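You operate a simulated robot arm through the tools that you are given. There is no shell and no other tool. Be economical: measure what you need, move in short steps, check, and stop when the job is done.

Carry out the task below with a simulated robot arm. There is one attempt and no reset: what you move stays moved.

JOB
On the yard page, make up road three from the buffers: TANK, COAL, GRAIN, BRAKE.

Only the result counts: the job must be done as asked and must still hold three seconds after the hand-in. Knocking over, shifting, dropping, spilling or breaking anything else fails it.

ROBOT AND FRAMES
A 6-joint arm with a two-finger parallel gripper, fixed in place. Base frame: the origin is at the foot of the arm, x ahead of it, y to its left, z up. Readings come in m, rad, newtons and seconds.
With the tool pointing down near the work surface it reaches from about 0.16 to 0.74 m from the base axis. Its first joint turns from -2.897 to 2.897 rad. Payload 3.91 kg.
Tool frame: the origin (TCP) lies between the finger pads and is the grasp point; the fingertips stand 0.03 m ahead of it; z points along the fingers, y is the line along which they close. The gripper opens to 0.11 m. The fingers are 0.02 m wide and 0.01 m thick; the gripper's body (0.048 by 0.112 m) begins 0.055 m behind the TCP.
Orientation is that of the tool frame in the base frame, as a unit quaternion [x, y, z, w]. With the fingers straight down and closing along the base's y, the tool's x points along the base's -x, its y along +y and its z along -z.

CONTROLS
- The arm moves only by the tool nudge_tool. Its argument "deltas" is a list of rows, each a list of 3 entries, a list of its own where there are three numbers: the opening, from 0 (shut) to 1 (fully open), then the shift along the tool's x, y, z in cm, then the turn, a rotation vector about the tool's x, y, z in rad. In form: [[fingers, [dx, dy, dz], [ax, ay, az]], ...]. A call has 1 to 10 rows; each row shifts and turns the commanded pose from where the row before left it, along the tool's axes as they then stand. Rows are played at 5 a second. More than 0.05 m and 0.15 rad between two rows, or a gripper value outside its range, and nothing of the call is played. A pose out of reach is approached as far as the arm can. The call stops where the force on the tool passes 40 N (or 10 N more than at its start, if that is more) or the arm is blocked; 0.2 s more then pass. Each finger travels about 0.045 m/s and halts on what it meets, pressing with about 25 N; the grip force reading is that of the motor and also rises with nothing between the fingers. The clock runs only during rows and for 0.2 s after the last one: add rows that do not move to give the fingers time. It gives the time, the measured TCP pose, the force on the tool (base axes), the opening and the grip force at its end, in the units of the frame above (readings bear some noise), with the torque about the TCP (base axes, N m) and any sound that the robot's microphone picked up.
- Cameras (640 x 400 px; columns grow to the right, rows downward): "scene" is fixed at [0.0489, 0.6492, 1.5172]; the picture's right is [-0.80, -0.60, 0.00], its down [-0.35, 0.46, -0.81] and it looks along [0.49, -0.65, -0.58] (base axes); focal length 337 px, centre (320, 200). "wrist" rides on the gripper at [0.071, 0.022, -0.107] in the tool frame; the picture's right is [-0.29, 0.96, 0.00], its down [-0.76, -0.23, -0.61] and it looks along [-0.58, -0.18, 0.79] (tool axes); focal length 243 px, centre (320, 200). There is no depth. A picture from a camera that has moved, and an enlarged one, comes with that camera's place and axes in the base frame and with its lens.
- grab_frame(camera): a new picture of that camera. It takes no simulated time.
- slide_trunk(by): slides the trunk up (or, below 0, down) by that many m; the arm rides with it, the base frame stays. It gives what a move gives, with no picture.
- close_up(camera, box): a new picture of the part [left, top, right, bottom] of that camera's present view, enlarged. It takes no simulated time.
- sign_off(): hands the job in; it is judged then, once.

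Go step by step. Nothing tells you positions but the pictures and the camera data: compare them with the known pose of the tool, close in by small moves and look again before you grip or let go. The budget is 120 turns and 64 pictures, counting those below and the enlarged ones. Unless the task says otherwise, let go and move clear before handing in, and close with one line.

The tools are called after "Call:" as a command line: name --argument value ..., lists and objects as JSON in quotes. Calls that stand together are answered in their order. nudge_tool: Moves the arm, as the interface text tells. Its arguments: {"type":"object","properties":{"deltas":{"type":"array"}},"required":["deltas"]} The other tools are called the same way: slide_trunk (by) slides the trunk up or down; grab_frame (camera) takes a picture; close_up (camera, box) takes an enlarged picture of a part of a camera's view; sign_off () hands the job in.

At the start:

```text
t: 0.0
ee_pos: [0.4003, 0.1008, 1.066]
tool_rot: [0.0, 1.0, 0.0, 0.0]
wrist_force: [-0.4, 0.2, 0.6]
torque: [-0.02, 0.01, 0.01]
finger_gap: 0.1099
grip_force: 0.0
trunk travel left (down, up): [-0.525, 0.065]
```

scene: 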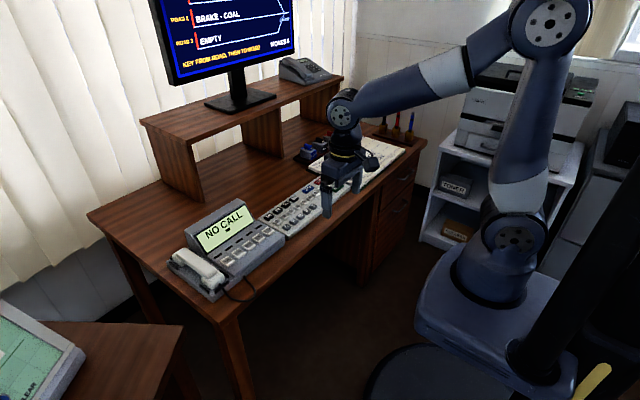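
wrist: 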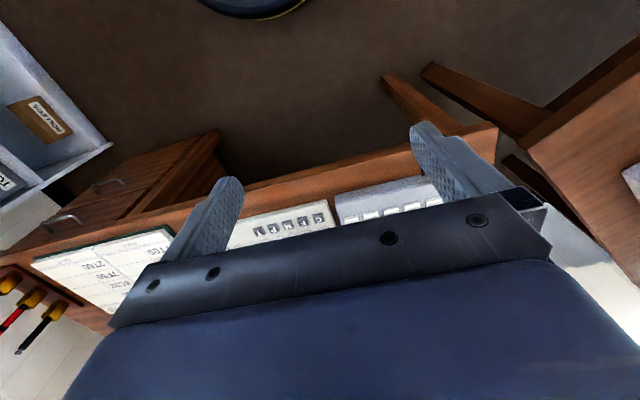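

I see a desk with a monitor showing yard roads, a keyboard under the gripper, and a phone. I'll enlarge the monitor and the keyboard first.

Call:
close_up --camera "scene" --box '[150, 0, 310, 100]'

Call:
close_up --camera "scene" --box '[240, 120, 440, 245]'

Call:
close_up --camera "scene" --box '[160, 170, 320, 310]'

```text
4.00 times, centred on (230, 50) of scene
camera zoom: at [0.0489, 0.6492, 1.5172], right [-0.8, -0.6, 0.0], down [-0.35, 0.46, -0.81], along [0.49, -0.65, -0.58], focal length 1348 px, centre (680, 800)
```

zoom: 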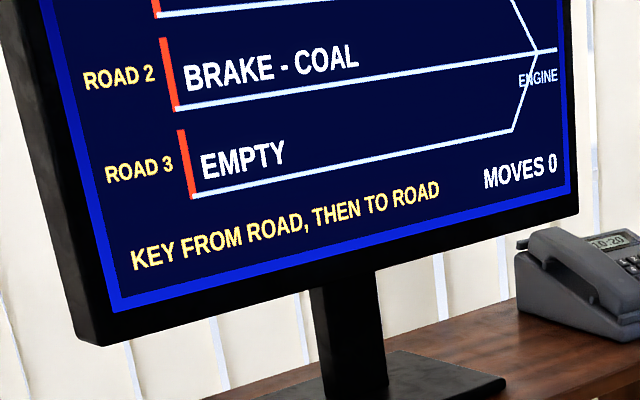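

```text
3.20 times, centred on (340, 182) of scene
camera zoom: at [0.0489, 0.6492, 1.5172], right [-0.8, -0.6, 0.0], down [-0.35, 0.46, -0.81], along [0.49, -0.65, -0.58], focal length 1078 px, centre (256, 256)
```

zoom: 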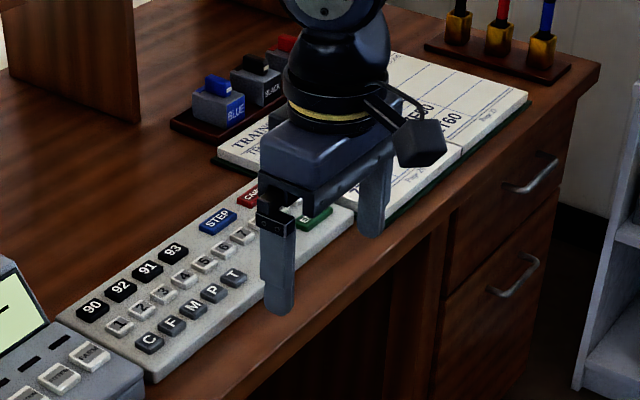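

```text
2.86 times, centred on (240, 240) of scene
camera zoom: at [0.0489, 0.6492, 1.5172], right [-0.8, -0.6, 0.0], down [-0.35, 0.46, -0.81], along [0.49, -0.65, -0.58], focal length 963 px, centre (549, 86)
```

zoom: 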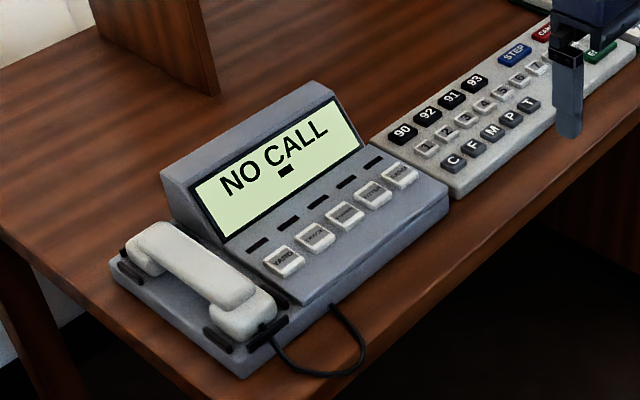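

Road 1 is cut off at the top of the scene view, so I'll tilt the tool up towards the monitor to read it with the wrist camera.

Call:
nudge_tool --deltas '[[1, [0, 0, -2], [0, -0.14, 0]], [1, [0, 0, -2], [0, -0.14, 0]], [1, [0, 0, -2], [0, -0.14, 0]], [1, [0, 0, 0], [0, -0.14, 0]], [1, [0, 0, 0], [0, -0.14, 0]], [1, [0, 0, 0], [0, -0.14, 0]], [1, [0, 0, 0], [0, -0.14, 0]], [1, [0, 0, 0], [0, -0.14, 0]], [1, [0, 0, 0], [0, -0.14, 0]], [1, [0, 0, 0], [0, -0.14, 0]]]'

Call:
grab_frame --camera "wrist"

```text
t: 2.2
ee_pos: [0.392, 0.1023, 1.1264]
tool_rot: [-0.001, 0.764, 0.0, 0.645]
wrist_force: [0.1, -0.7, -0.3]
torque: [0.02, -0.01, 0.02]
finger_gap: 0.1099
grip_force: 0.0
trunk travel left (down, up): [-0.525, 0.065]
```

```text
58 pictures are left
camera wrist: at [0.2748, 0.1236, 1.0734], right [0.05, 0.96, 0.29], down [-0.47, -0.23, 0.85], along [0.88, -0.18, 0.44], focal length 243 px, centre (320, 200)
```

wrist: 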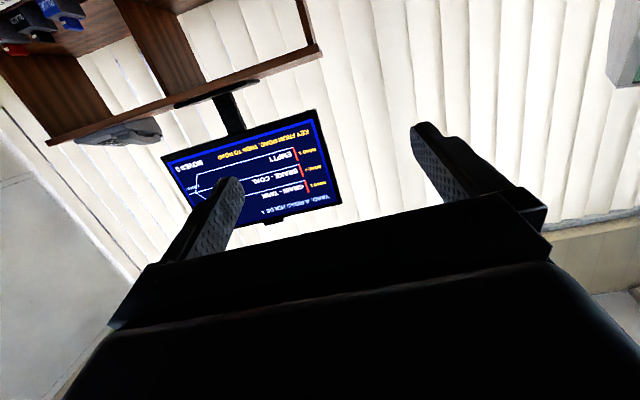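

Call:
close_up --camera "wrist" --box '[160, 105, 350, 225]'

```text
3.33 times, centred on (255, 165) of wrist
camera zoom: at [0.2748, 0.1236, 1.0734], right [0.05, 0.96, 0.29], down [-0.47, -0.23, 0.85], along [0.88, -0.18, 0.44], focal length 809 px, centre (537, 317)
```

zoom: 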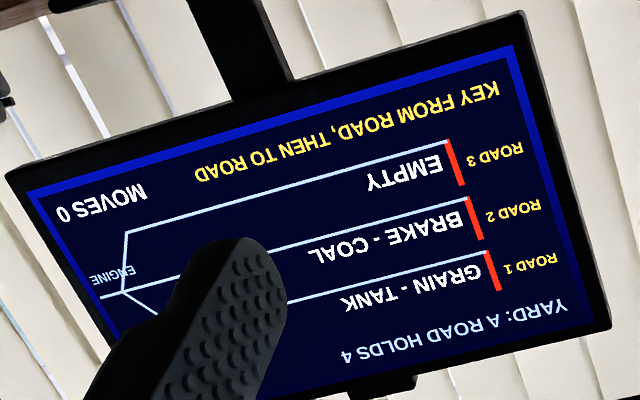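

Road 1 is GRAIN–TANK and road 2 is BRAKE–COAL, with the engine at the right end. So the moves are 1→3, 2→3, 1→3, 2→3. I'll go back to vertical with the fingers closing and look at the keypad.

Call:
nudge_tool --deltas '[[0, [0, 0, 0], [0, 0.14, 0]], [0, [0, 0, 0], [0, 0.14, 0]], [0, [0, 0, 0], [0, 0.14, 0]], [0, [0, 0, 0], [0, 0.14, 0]], [0, [0, 0, 0], [0, 0.14, 0]], [0, [0, 0, 0], [0, 0.14, 0]], [0, [0, 0, 0], [0, 0.14, 0]], [0, [0, 0, 0], [0, 0.14, 0]], [0, [0, 0, 0], [0, 0.14, 0]], [0, [0, 0, 0], [0, 0.14, 0]]]'

Call:
grab_frame --camera "wrist"

Call:
close_up --camera "scene" --box '[240, 160, 400, 260]'

```text
t: 4.4
ee_pos: [0.3932, 0.1023, 1.1249]
tool_rot: [0.0, 1.0, -0.002, -0.001]
wrist_force: [-0.7, 0.1, 0.6]
torque: [-0.02, -0.01, 0.03]
finger_gap: 0.0003
grip_force: 24.6
trunk travel left (down, up): [-0.525, 0.065]
```

```text
56 pictures are left
camera wrist: at [0.3218, 0.1235, 1.2333], right [0.29, 0.96, 0.0], down [0.76, -0.23, 0.61], along [0.58, -0.18, -0.8], focal length 243 px, centre (320, 200)
```

wrist: 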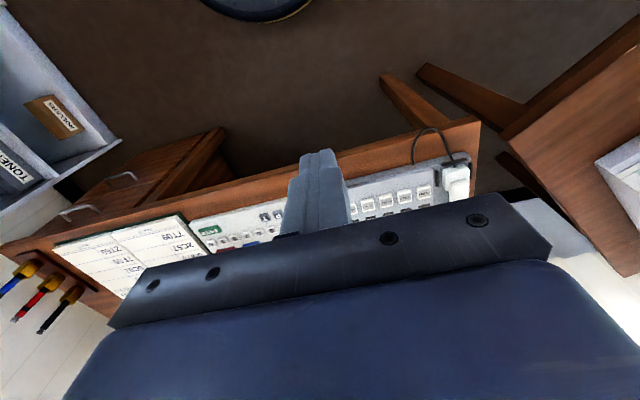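

```text
4.00 times, centred on (320, 210) of scene
camera zoom: at [0.0489, 0.6492, 1.5172], right [-0.8, -0.6, 0.0], down [-0.35, 0.46, -0.81], along [0.49, -0.65, -0.58], focal length 1348 px, centre (320, 160)
```

zoom: 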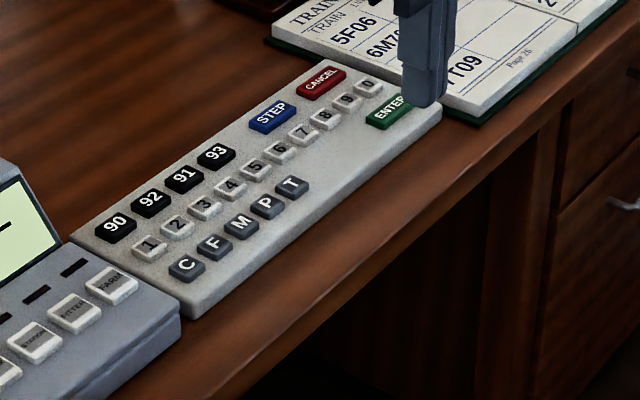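

The keypad shows clearly: digits in the middle row, roughly x 0.74, z 0.75. I'll lower the trunk so the arm is above the keypad and check the fingertip against it.

Call:
slide_trunk --by -0.25

Call:
nudge_tool --deltas '[[0, [-4, 0, 0], [0, 0, 0]], [0, [-4, 0, 0], [0, 0, 0]], [0, [-4, 0, 0], [0, 0, 0]], [0, [-4, -2, 0], [0, 0, 0]], [0, [-4, -3, 0], [0, 0, 0]], [0, [-2, -3, 0], [0, 0, 0]]]'

Call:
grab_frame --camera "scene"

Call:
grab_frame --camera "wrist"

```text
t: 7.0
ee_pos: [0.3926, 0.1001, 0.8749]
tool_rot: [0.0, 1.0, 0.0, 0.0]
wrist_force: [0.3, -0.2, 0.0]
torque: [0.0, 0.01, 0.03]
finger_gap: 0.0
grip_force: 24.7
trunk travel left (down, up): [-0.275, 0.315]
```

```text
t: 8.4
ee_pos: [0.6128, 0.0211, 0.8758]
tool_rot: [0.0, 1.0, 0.0, 0.0]
wrist_force: [0.4, 0.7, 0.2]
torque: [0.03, -0.01, -0.03]
finger_gap: 0.0
grip_force: 25.6
trunk travel left (down, up): [-0.275, 0.315]
```

```text
54 pictures are left
```

scene: 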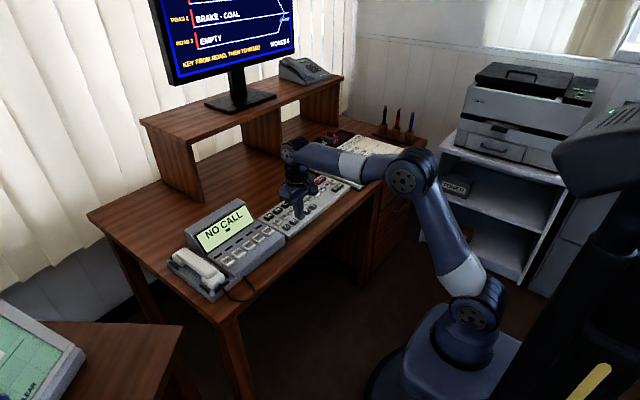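

```text
53 pictures are left
camera wrist: at [0.542, 0.0428, 0.9831], right [0.29, 0.96, 0.0], down [0.76, -0.23, 0.61], along [0.58, -0.18, -0.79], focal length 243 px, centre (320, 200)
```

wrist: 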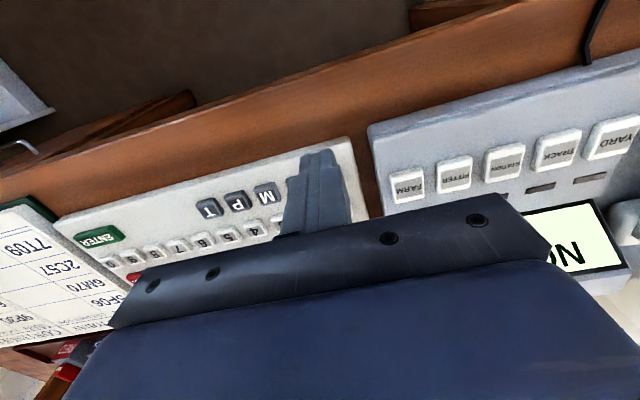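

Triangulation puts the key tops near z≈0.78, with key 1 at about (0.710, 0.013) and key pitch about 0.034 in −y. I'll hover over key 1 and check.

Call:
nudge_tool --deltas '[[0, [-4, 0, 0], [0, 0, 0]], [0, [-4, 0, 0], [0, 0, 0]], [0, [-1.7, -0.8, 0], [0, 0, 0]], [0, [0, 0, 1.5], [0, 0, 0]], [0, [0, 0, 1.5], [0, 0, 0]], [0, [0, 0, 0], [0, 0, 0]]]'

Call:
close_up --camera "scene" --box '[240, 160, 400, 260]'

Call:
grab_frame --camera "wrist"

```text
t: 9.8
ee_pos: [0.7109, 0.0122, 0.8447]
tool_rot: [0.0, 1.0, 0.0, 0.0]
wrist_force: [0.0, 0.4, 0.6]
torque: [-0.01, -0.02, 0.02]
finger_gap: 0.0
grip_force: 25.3
trunk travel left (down, up): [-0.275, 0.315]
```

```text
4.00 times, centred on (320, 210) of scene
camera zoom: at [0.0489, 0.6492, 1.5172], right [-0.8, -0.6, 0.0], down [-0.35, 0.46, -0.81], along [0.49, -0.65, -0.58], focal length 1348 px, centre (320, 160)
```

zoom: 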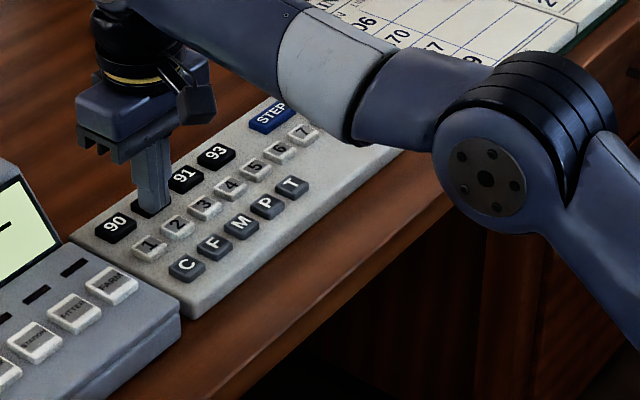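

```text
51 pictures are left
camera wrist: at [0.6395, 0.0347, 0.9529], right [0.29, 0.96, 0.0], down [0.76, -0.23, 0.61], along [0.58, -0.18, -0.79], focal length 243 px, centre (320, 200)
```

wrist: 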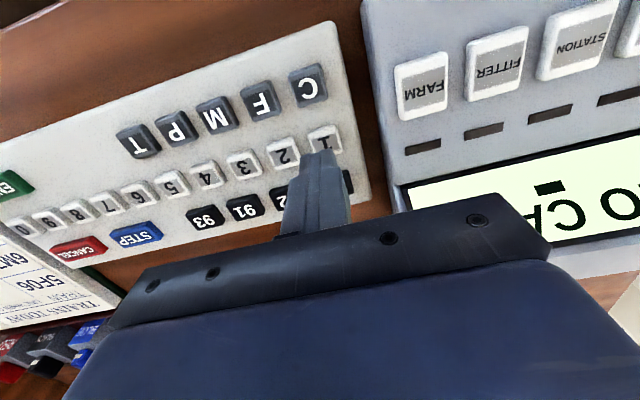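

The hover matches key 1 in both views. I'll descend gently.

Call:
nudge_tool --deltas '[[0, [0, 0.1, 1.5], [0, 0, 0]], [0, [0, 0, 1], [0, 0, 0]], [0, [0, 0, 0.3], [0, 0, 0]], [0, [0, 0, 0.3], [0, 0, 0]], [0, [0, 0, 0.2], [0, 0, 0]]]'

Call:
close_up --camera "scene" --box '[150, 0, 310, 100]'

Call:
grab_frame --camera "wrist"

```text
t: 11.0
ee_pos: [0.7081, 0.0139, 0.811]
tool_rot: [0.0, 1.0, -0.001, 0.0]
wrist_force: [-0.2, -0.1, -0.5]
torque: [-0.01, 0.01, 0.02]
finger_gap: 0.0
grip_force: 25.0
trunk travel left (down, up): [-0.275, 0.315]
```

```text
4.00 times, centred on (230, 50) of scene
camera zoom: at [0.0489, 0.6492, 1.5172], right [-0.8, -0.6, 0.0], down [-0.35, 0.46, -0.81], along [0.49, -0.65, -0.58], focal length 1348 px, centre (680, 800)
```

zoom: 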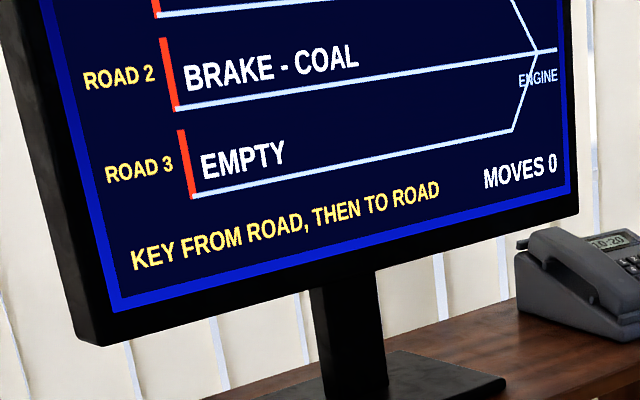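

```text
49 pictures are left
camera wrist: at [0.6378, 0.036, 0.9195], right [0.29, 0.96, 0.0], down [0.76, -0.23, 0.61], along [0.58, -0.18, -0.79], focal length 243 px, centre (320, 200)
```

wrist: 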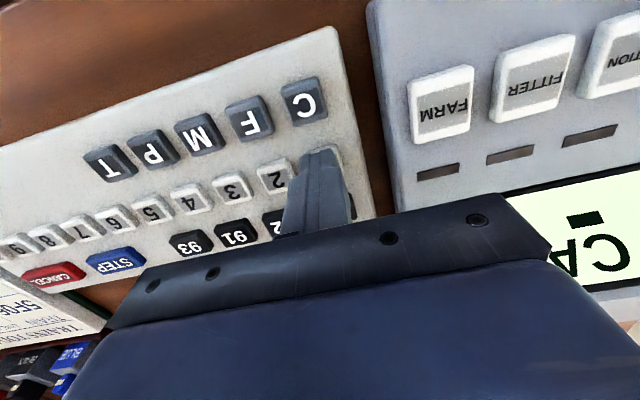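

Not touching yet (tip ≈0.781); I'm centred slightly short in x. I'll shift 0.4 cm and continue down in small steps.

Call:
nudge_tool --deltas '[[0, [-0.4, 0, 0], [0, 0, 0]], [0, [0, 0, 0.2], [0, 0, 0]], [0, [0, 0, 0.2], [0, 0, 0]], [0, [0, 0, 0.2], [0, 0, 0]]]'

```text
t: 12.0
ee_pos: [0.7133, 0.0145, 0.8066]
tool_rot: [0.0, 1.0, 0.0, -0.001]
wrist_force: [0.3, -1.0, 0.9]
torque: [0.02, -0.05, 0.02]
finger_gap: 0.0002
grip_force: 25.7
trunk travel left (down, up): [-0.275, 0.315]
```

Call:
nudge_tool --deltas '[[0, [0, 0, 0.15], [0, 0, 0]], [0, [0, 0, 0.15], [0, 0, 0]], [0, [0, 0, 0], [0, 0, 0]]]'

Call:
close_up --camera "scene" --box '[150, 0, 310, 100]'

```text
t: 12.8
ee_pos: [0.7148, 0.0144, 0.8035]
tool_rot: [0.001, 1.0, 0.001, 0.0]
wrist_force: [0.0, 0.6, 0.2]
torque: [0.01, 0.0, 0.0]
finger_gap: 0.0001
grip_force: 24.8
trunk travel left (down, up): [-0.275, 0.315]
```

```text
4.00 times, centred on (230, 50) of scene
camera zoom: at [0.0489, 0.6492, 1.5172], right [-0.8, -0.6, 0.0], down [-0.35, 0.46, -0.81], along [0.49, -0.65, -0.58], focal length 1348 px, centre (680, 800)
```

zoom: 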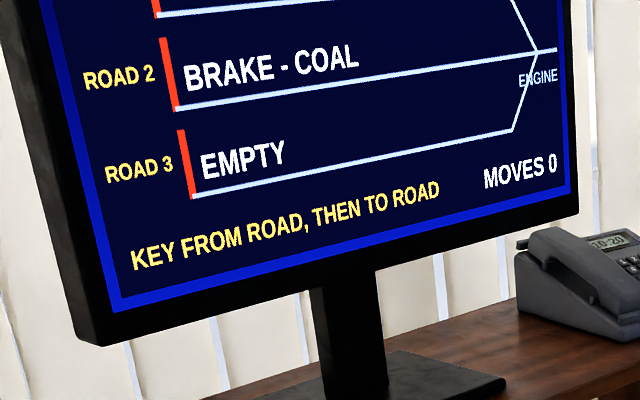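

Call:
nudge_tool --deltas '[[0, [0, 0, 0.15], [0, 0, 0]], [0, [0, 0, 0.15], [0, 0, 0]], [0, [0, 0, 0.15], [0, 0, 0]], [0, [0, 0, 0], [0, 0, 0]]]'

Call:
close_up --camera "scene" --box '[260, 190, 340, 240]'

```text
t: 13.8
ee_pos: [0.7135, 0.0148, 0.7969]
tool_rot: [-0.001, 1.0, 0.0, 0.0]
wrist_force: [-0.2, 0.2, 0.8]
torque: [0.03, -0.03, -0.01]
finger_gap: 0.0001
grip_force: 25.6
trunk travel left (down, up): [-0.275, 0.315]
heard: click
```

```text
8.00 times, centred on (300, 215) of scene
camera zoom: at [0.0489, 0.6492, 1.5172], right [-0.8, -0.6, 0.0], down [-0.35, 0.46, -0.81], along [0.49, -0.65, -0.58], focal length 2696 px, centre (480, 80)
```

zoom: 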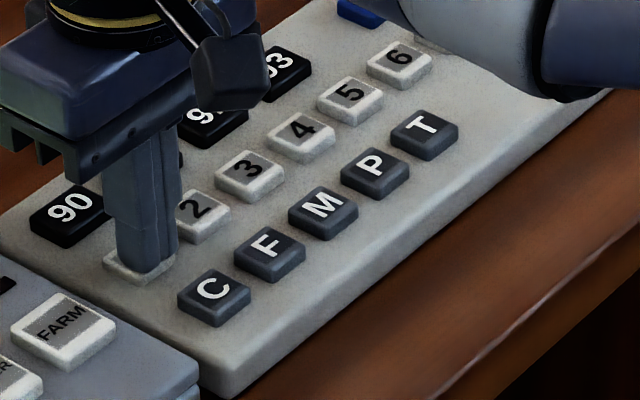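

Click heard, finger on key 1. I'll lift and check the screen.

Call:
nudge_tool --deltas '[[0, [0, 0, -1], [0, 0, 0]], [0, [0, 0, -1], [0, 0, 0]], [0, [0, 0, 0], [0, 0, 0]]]'

Call:
close_up --camera "scene" --box '[150, 0, 310, 100]'

```text
t: 14.6
ee_pos: [0.7137, 0.0156, 0.8177]
tool_rot: [0.0, 1.0, 0.0, 0.001]
wrist_force: [-0.3, 1.1, -0.9]
torque: [0.01, -0.01, -0.03]
finger_gap: 0.0002
grip_force: 25.2
trunk travel left (down, up): [-0.275, 0.315]
```

```text
4.00 times, centred on (230, 50) of scene
camera zoom: at [0.0489, 0.6492, 1.5172], right [-0.8, -0.6, 0.0], down [-0.35, 0.46, -0.81], along [0.49, -0.65, -0.58], focal length 1348 px, centre (680, 800)
```

zoom: 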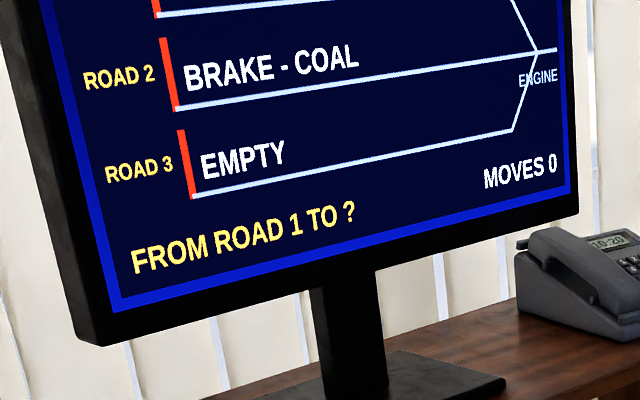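

"FROM ROAD 1 TO ?" shows. Now key 3, 6.8 cm along −y, with the same press depth.

Call:
nudge_tool --deltas '[[0, [0, -3.4, 0], [0, 0, 0]], [0, [0, -3.4, 0], [0, 0, 0]], [0, [0, 0, 1], [0, 0, 0]], [0, [0, 0, 0.7], [0, 0, 0]], [0, [0, 0, 0.3], [0, 0, 0]], [0, [0, 0, 0], [0, 0, 0]]]'

Call:
close_up --camera "scene" --box '[260, 190, 340, 240]'

Call:
close_up --camera "scene" --box '[150, 0, 310, 100]'

```text
t: 16.0
ee_pos: [0.7137, -0.0527, 0.799]
tool_rot: [-0.001, 1.0, 0.0, -0.001]
wrist_force: [0.7, -0.2, 0.3]
torque: [0.02, 0.0, -0.02]
finger_gap: 0.0
grip_force: 24.8
trunk travel left (down, up): [-0.275, 0.315]
heard: click
```

```text
8.00 times, centred on (300, 215) of scene
camera zoom: at [0.0489, 0.6492, 1.5172], right [-0.8, -0.6, 0.0], down [-0.35, 0.46, -0.81], along [0.49, -0.65, -0.58], focal length 2696 px, centre (480, 80)
```

zoom: 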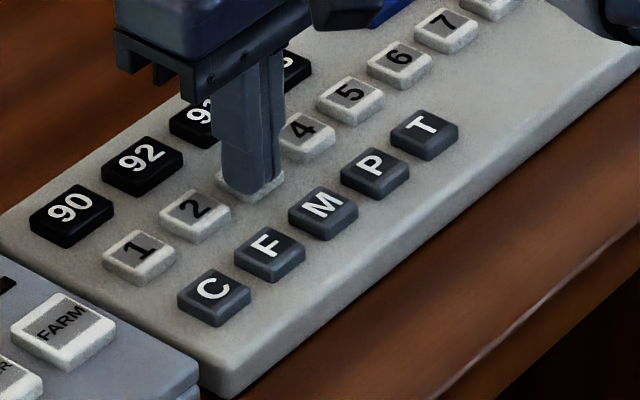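

```text
4.00 times, centred on (230, 50) of scene
camera zoom: at [0.0489, 0.6492, 1.5172], right [-0.8, -0.6, 0.0], down [-0.35, 0.46, -0.81], along [0.49, -0.65, -0.58], focal length 1348 px, centre (680, 800)
```

zoom: 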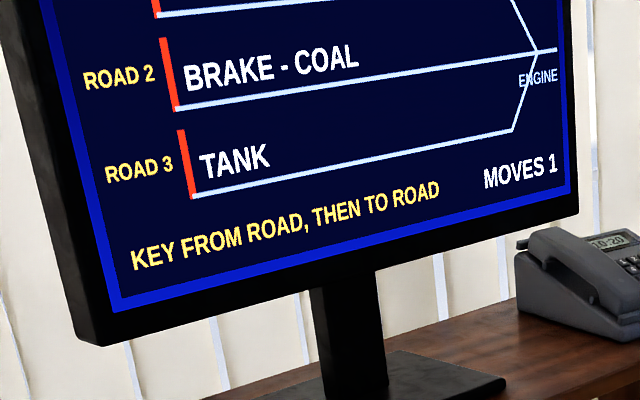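

TANK is on road 3. Next is key 2 (3.4 cm towards +y).

Call:
nudge_tool --deltas '[[0, [0, 0, -1], [0, 0, 0]], [0, [0, 0, -1], [0, 0, 0]], [0, [0, 3.4, 0], [0, 0, 0]], [0, [0, 0, 1], [0, 0, 0]], [0, [0, 0, 0.7], [0, 0, 0]], [0, [0, 0, 0.3], [0, 0, 0]], [0, [0, 0, 0], [0, 0, 0]], [0, [0, 0, -1], [0, 0, 0]], [0, [0, 0, -1], [0, 0, 0]], [0, [0, 0, 0], [0, 0, 0]]]'

Call:
close_up --camera "scene" --box '[150, 0, 310, 100]'

```text
t: 18.2
ee_pos: [0.7127, -0.0205, 0.82]
tool_rot: [-0.001, 1.0, -0.001, 0.0]
wrist_force: [0.6, -0.6, 0.5]
torque: [-0.02, 0.01, -0.01]
finger_gap: 0.0
grip_force: 24.8
trunk travel left (down, up): [-0.275, 0.315]
heard: click
```

```text
4.00 times, centred on (230, 50) of scene
camera zoom: at [0.0489, 0.6492, 1.5172], right [-0.8, -0.6, 0.0], down [-0.35, 0.46, -0.81], along [0.49, -0.65, -0.58], focal length 1348 px, centre (680, 800)
```

zoom: 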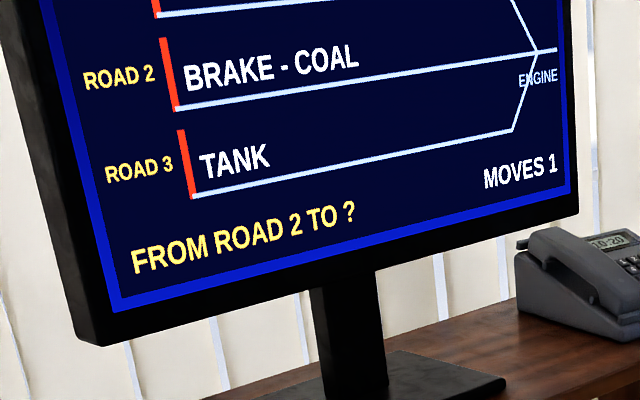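

"FROM ROAD 2 TO ?" shows. Now key 3, then lift.

Call:
nudge_tool --deltas '[[0, [0, -3.4, 0], [0, 0, 0]], [0, [0, 0, 1], [0, 0, 0]], [0, [0, 0, 0.7], [0, 0, 0]], [0, [0, 0, 0.3], [0, 0, 0]], [0, [0, 0, 0], [0, 0, 0]], [0, [0, 0, -1], [0, 0, 0]], [0, [0, 0, -1], [0, 0, 0]], [0, [0, 0, 0], [0, 0, 0]]]'

Call:
close_up --camera "scene" --box '[150, 0, 310, 100]'

```text
t: 20.0
ee_pos: [0.7149, -0.0552, 0.8194]
tool_rot: [0.0, 1.0, 0.0, 0.0]
wrist_force: [0.2, -0.8, 0.0]
torque: [0.0, -0.01, 0.01]
finger_gap: 0.0001
grip_force: 25.4
trunk travel left (down, up): [-0.275, 0.315]
heard: click
```

```text
4.00 times, centred on (230, 50) of scene
camera zoom: at [0.0489, 0.6492, 1.5172], right [-0.8, -0.6, 0.0], down [-0.35, 0.46, -0.81], along [0.49, -0.65, -0.58], focal length 1348 px, centre (680, 800)
```

zoom: 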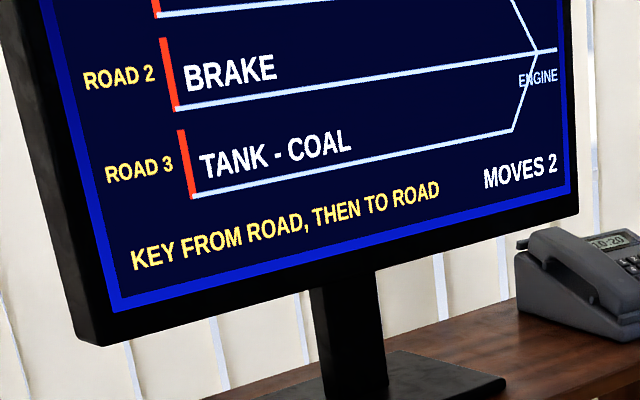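

TANK–COAL is on road 3. Next is key 1.

Call:
nudge_tool --deltas '[[0, [0, 3.4, 0], [0, 0, 0]], [0, [0, 3.4, 0], [0, 0, 0]], [0, [0, 0, 1], [0, 0, 0]], [0, [0, 0, 0.7], [0, 0, 0]], [0, [0, 0, 0.3], [0, 0, 0]], [0, [0, 0, 0], [0, 0, 0]], [0, [0, 0, -1], [0, 0, 0]], [0, [0, 0, -1], [0, 0, 0]], [0, [0, 0, 0], [0, 0, 0]]]'

Call:
close_up --camera "scene" --box '[150, 0, 310, 100]'

```text
t: 22.0
ee_pos: [0.7136, 0.0141, 0.8179]
tool_rot: [0.001, 1.0, 0.0, -0.001]
wrist_force: [0.5, 0.9, -0.4]
torque: [0.02, -0.01, 0.0]
finger_gap: 0.0
grip_force: 25.6
trunk travel left (down, up): [-0.275, 0.315]
heard: click
```

```text
4.00 times, centred on (230, 50) of scene
camera zoom: at [0.0489, 0.6492, 1.5172], right [-0.8, -0.6, 0.0], down [-0.35, 0.46, -0.81], along [0.49, -0.65, -0.58], focal length 1348 px, centre (680, 800)
```

zoom: 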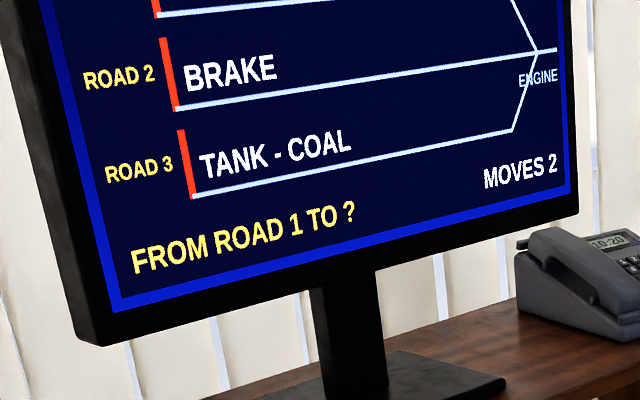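

"FROM ROAD 1 TO ?" shows. Now key 3.

Call:
nudge_tool --deltas '[[0, [0, -3.4, 0], [0, 0, 0]], [0, [0, -3.4, 0], [0, 0, 0]], [0, [0, 0, 1], [0, 0, 0]], [0, [0, 0, 0.7], [0, 0, 0]], [0, [0, 0, 0.3], [0, 0, 0]], [0, [0, 0, 0], [0, 0, 0]], [0, [0, 0, -1], [0, 0, 0]], [0, [0, 0, -1], [0, 0, 0]], [0, [0, 0, 0], [0, 0, 0]]]'

Call:
close_up --camera "scene" --box '[150, 0, 310, 100]'

```text
t: 24.0
ee_pos: [0.7137, -0.0545, 0.8189]
tool_rot: [0.001, 1.0, 0.0, 0.0]
wrist_force: [-0.2, 0.2, -1.4]
torque: [0.0, -0.01, 0.0]
finger_gap: 0.0
grip_force: 24.9
trunk travel left (down, up): [-0.275, 0.315]
heard: click
```

```text
4.00 times, centred on (230, 50) of scene
camera zoom: at [0.0489, 0.6492, 1.5172], right [-0.8, -0.6, 0.0], down [-0.35, 0.46, -0.81], along [0.49, -0.65, -0.58], focal length 1348 px, centre (680, 800)
```

zoom: 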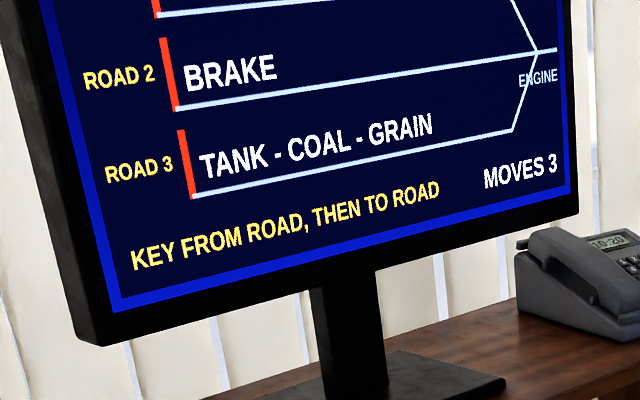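

GRAIN is added. Next is key 2.

Call:
nudge_tool --deltas '[[0, [0, 3.4, 0], [0, 0, 0]], [0, [0, 0, 1], [0, 0, 0]], [0, [0, 0, 0.7], [0, 0, 0]], [0, [0, 0, 0.3], [0, 0, 0]], [0, [0, 0, 0], [0, 0, 0]], [0, [0, 0, -1], [0, 0, 0]], [0, [0, 0, -1], [0, 0, 0]], [0, [0, 0, 0], [0, 0, 0]]]'

Call:
close_up --camera "scene" --box '[150, 0, 310, 100]'

```text
t: 25.8
ee_pos: [0.7139, -0.021, 0.8184]
tool_rot: [0.0, 1.0, 0.0, -0.001]
wrist_force: [0.1, -1.0, 0.3]
torque: [0.0, 0.0, 0.01]
finger_gap: 0.0003
grip_force: 25.2
trunk travel left (down, up): [-0.275, 0.315]
heard: click
```

```text
4.00 times, centred on (230, 50) of scene
camera zoom: at [0.0489, 0.6492, 1.5172], right [-0.8, -0.6, 0.0], down [-0.35, 0.46, -0.81], along [0.49, -0.65, -0.58], focal length 1348 px, centre (680, 800)
```

zoom: 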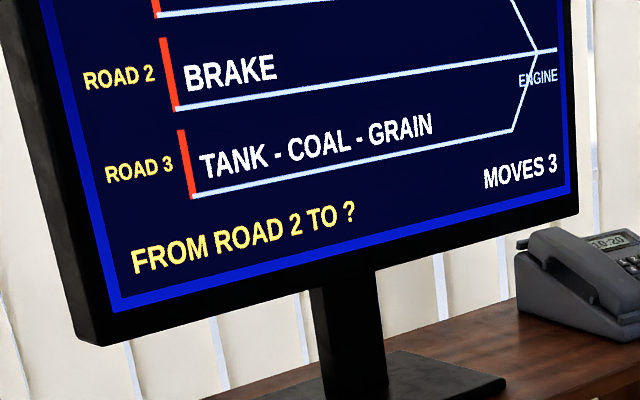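

The last key is 3, then I'll lift well clear.

Call:
nudge_tool --deltas '[[0, [0, -3.4, 0], [0, 0, 0]], [0, [0, 0, 1], [0, 0, 0]], [0, [0, 0, 0.7], [0, 0, 0]], [0, [0, 0, 0.3], [0, 0, 0]], [0, [0, 0, 0], [0, 0, 0]], [0, [0, 0, -1], [0, 0, 0]], [0, [0, 0, -2], [0, 0, 0]], [0, [0, 0, -3], [0, 0, 0]], [0, [0, 0, -3], [0, 0, 0]], [0, [0, 0, 0], [0, 0, 0]]]'

Call:
close_up --camera "scene" --box '[150, 0, 310, 100]'

Call:
grab_frame --camera "scene"

```text
t: 28.0
ee_pos: [0.7107, -0.0547, 0.8777]
tool_rot: [0.0, 1.0, 0.0, 0.0]
wrist_force: [0.2, -0.2, -0.2]
torque: [-0.02, 0.0, -0.04]
finger_gap: 0.0
grip_force: 25.1
out of reach, approached as far as the arm can: row 9
trunk travel left (down, up): [-0.275, 0.315]
heard: click
```

```text
4.00 times, centred on (230, 50) of scene
camera zoom: at [0.0489, 0.6492, 1.5172], right [-0.8, -0.6, 0.0], down [-0.35, 0.46, -0.81], along [0.49, -0.65, -0.58], focal length 1348 px, centre (680, 800)
```

zoom: 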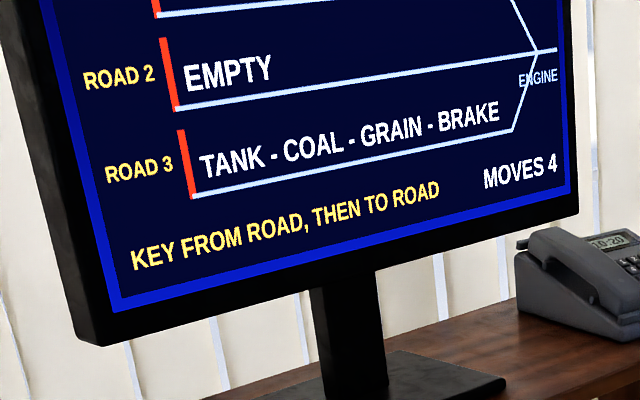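

```text
37 pictures are left
```

scene: 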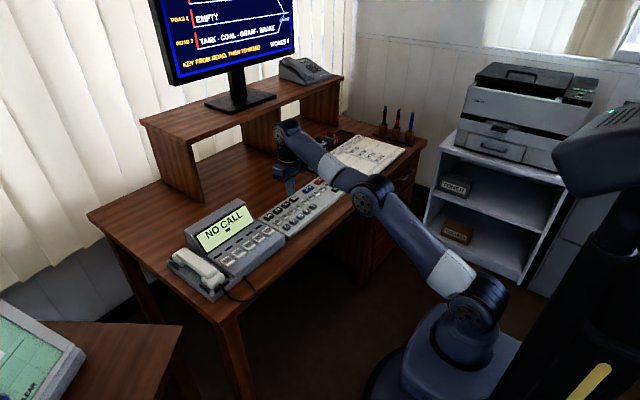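

Road 3 reads TANK – COAL – GRAIN – BRAKE after four moves. The arm is clear and nothing else has been disturbed, so I'm handing in.

Call:
sign_off

```text
The job is handed in.
```

Road three is made up from the buffers as TANK, COAL, GRAIN, BRAKE, in four moves on the yard page, and the job is handed in.
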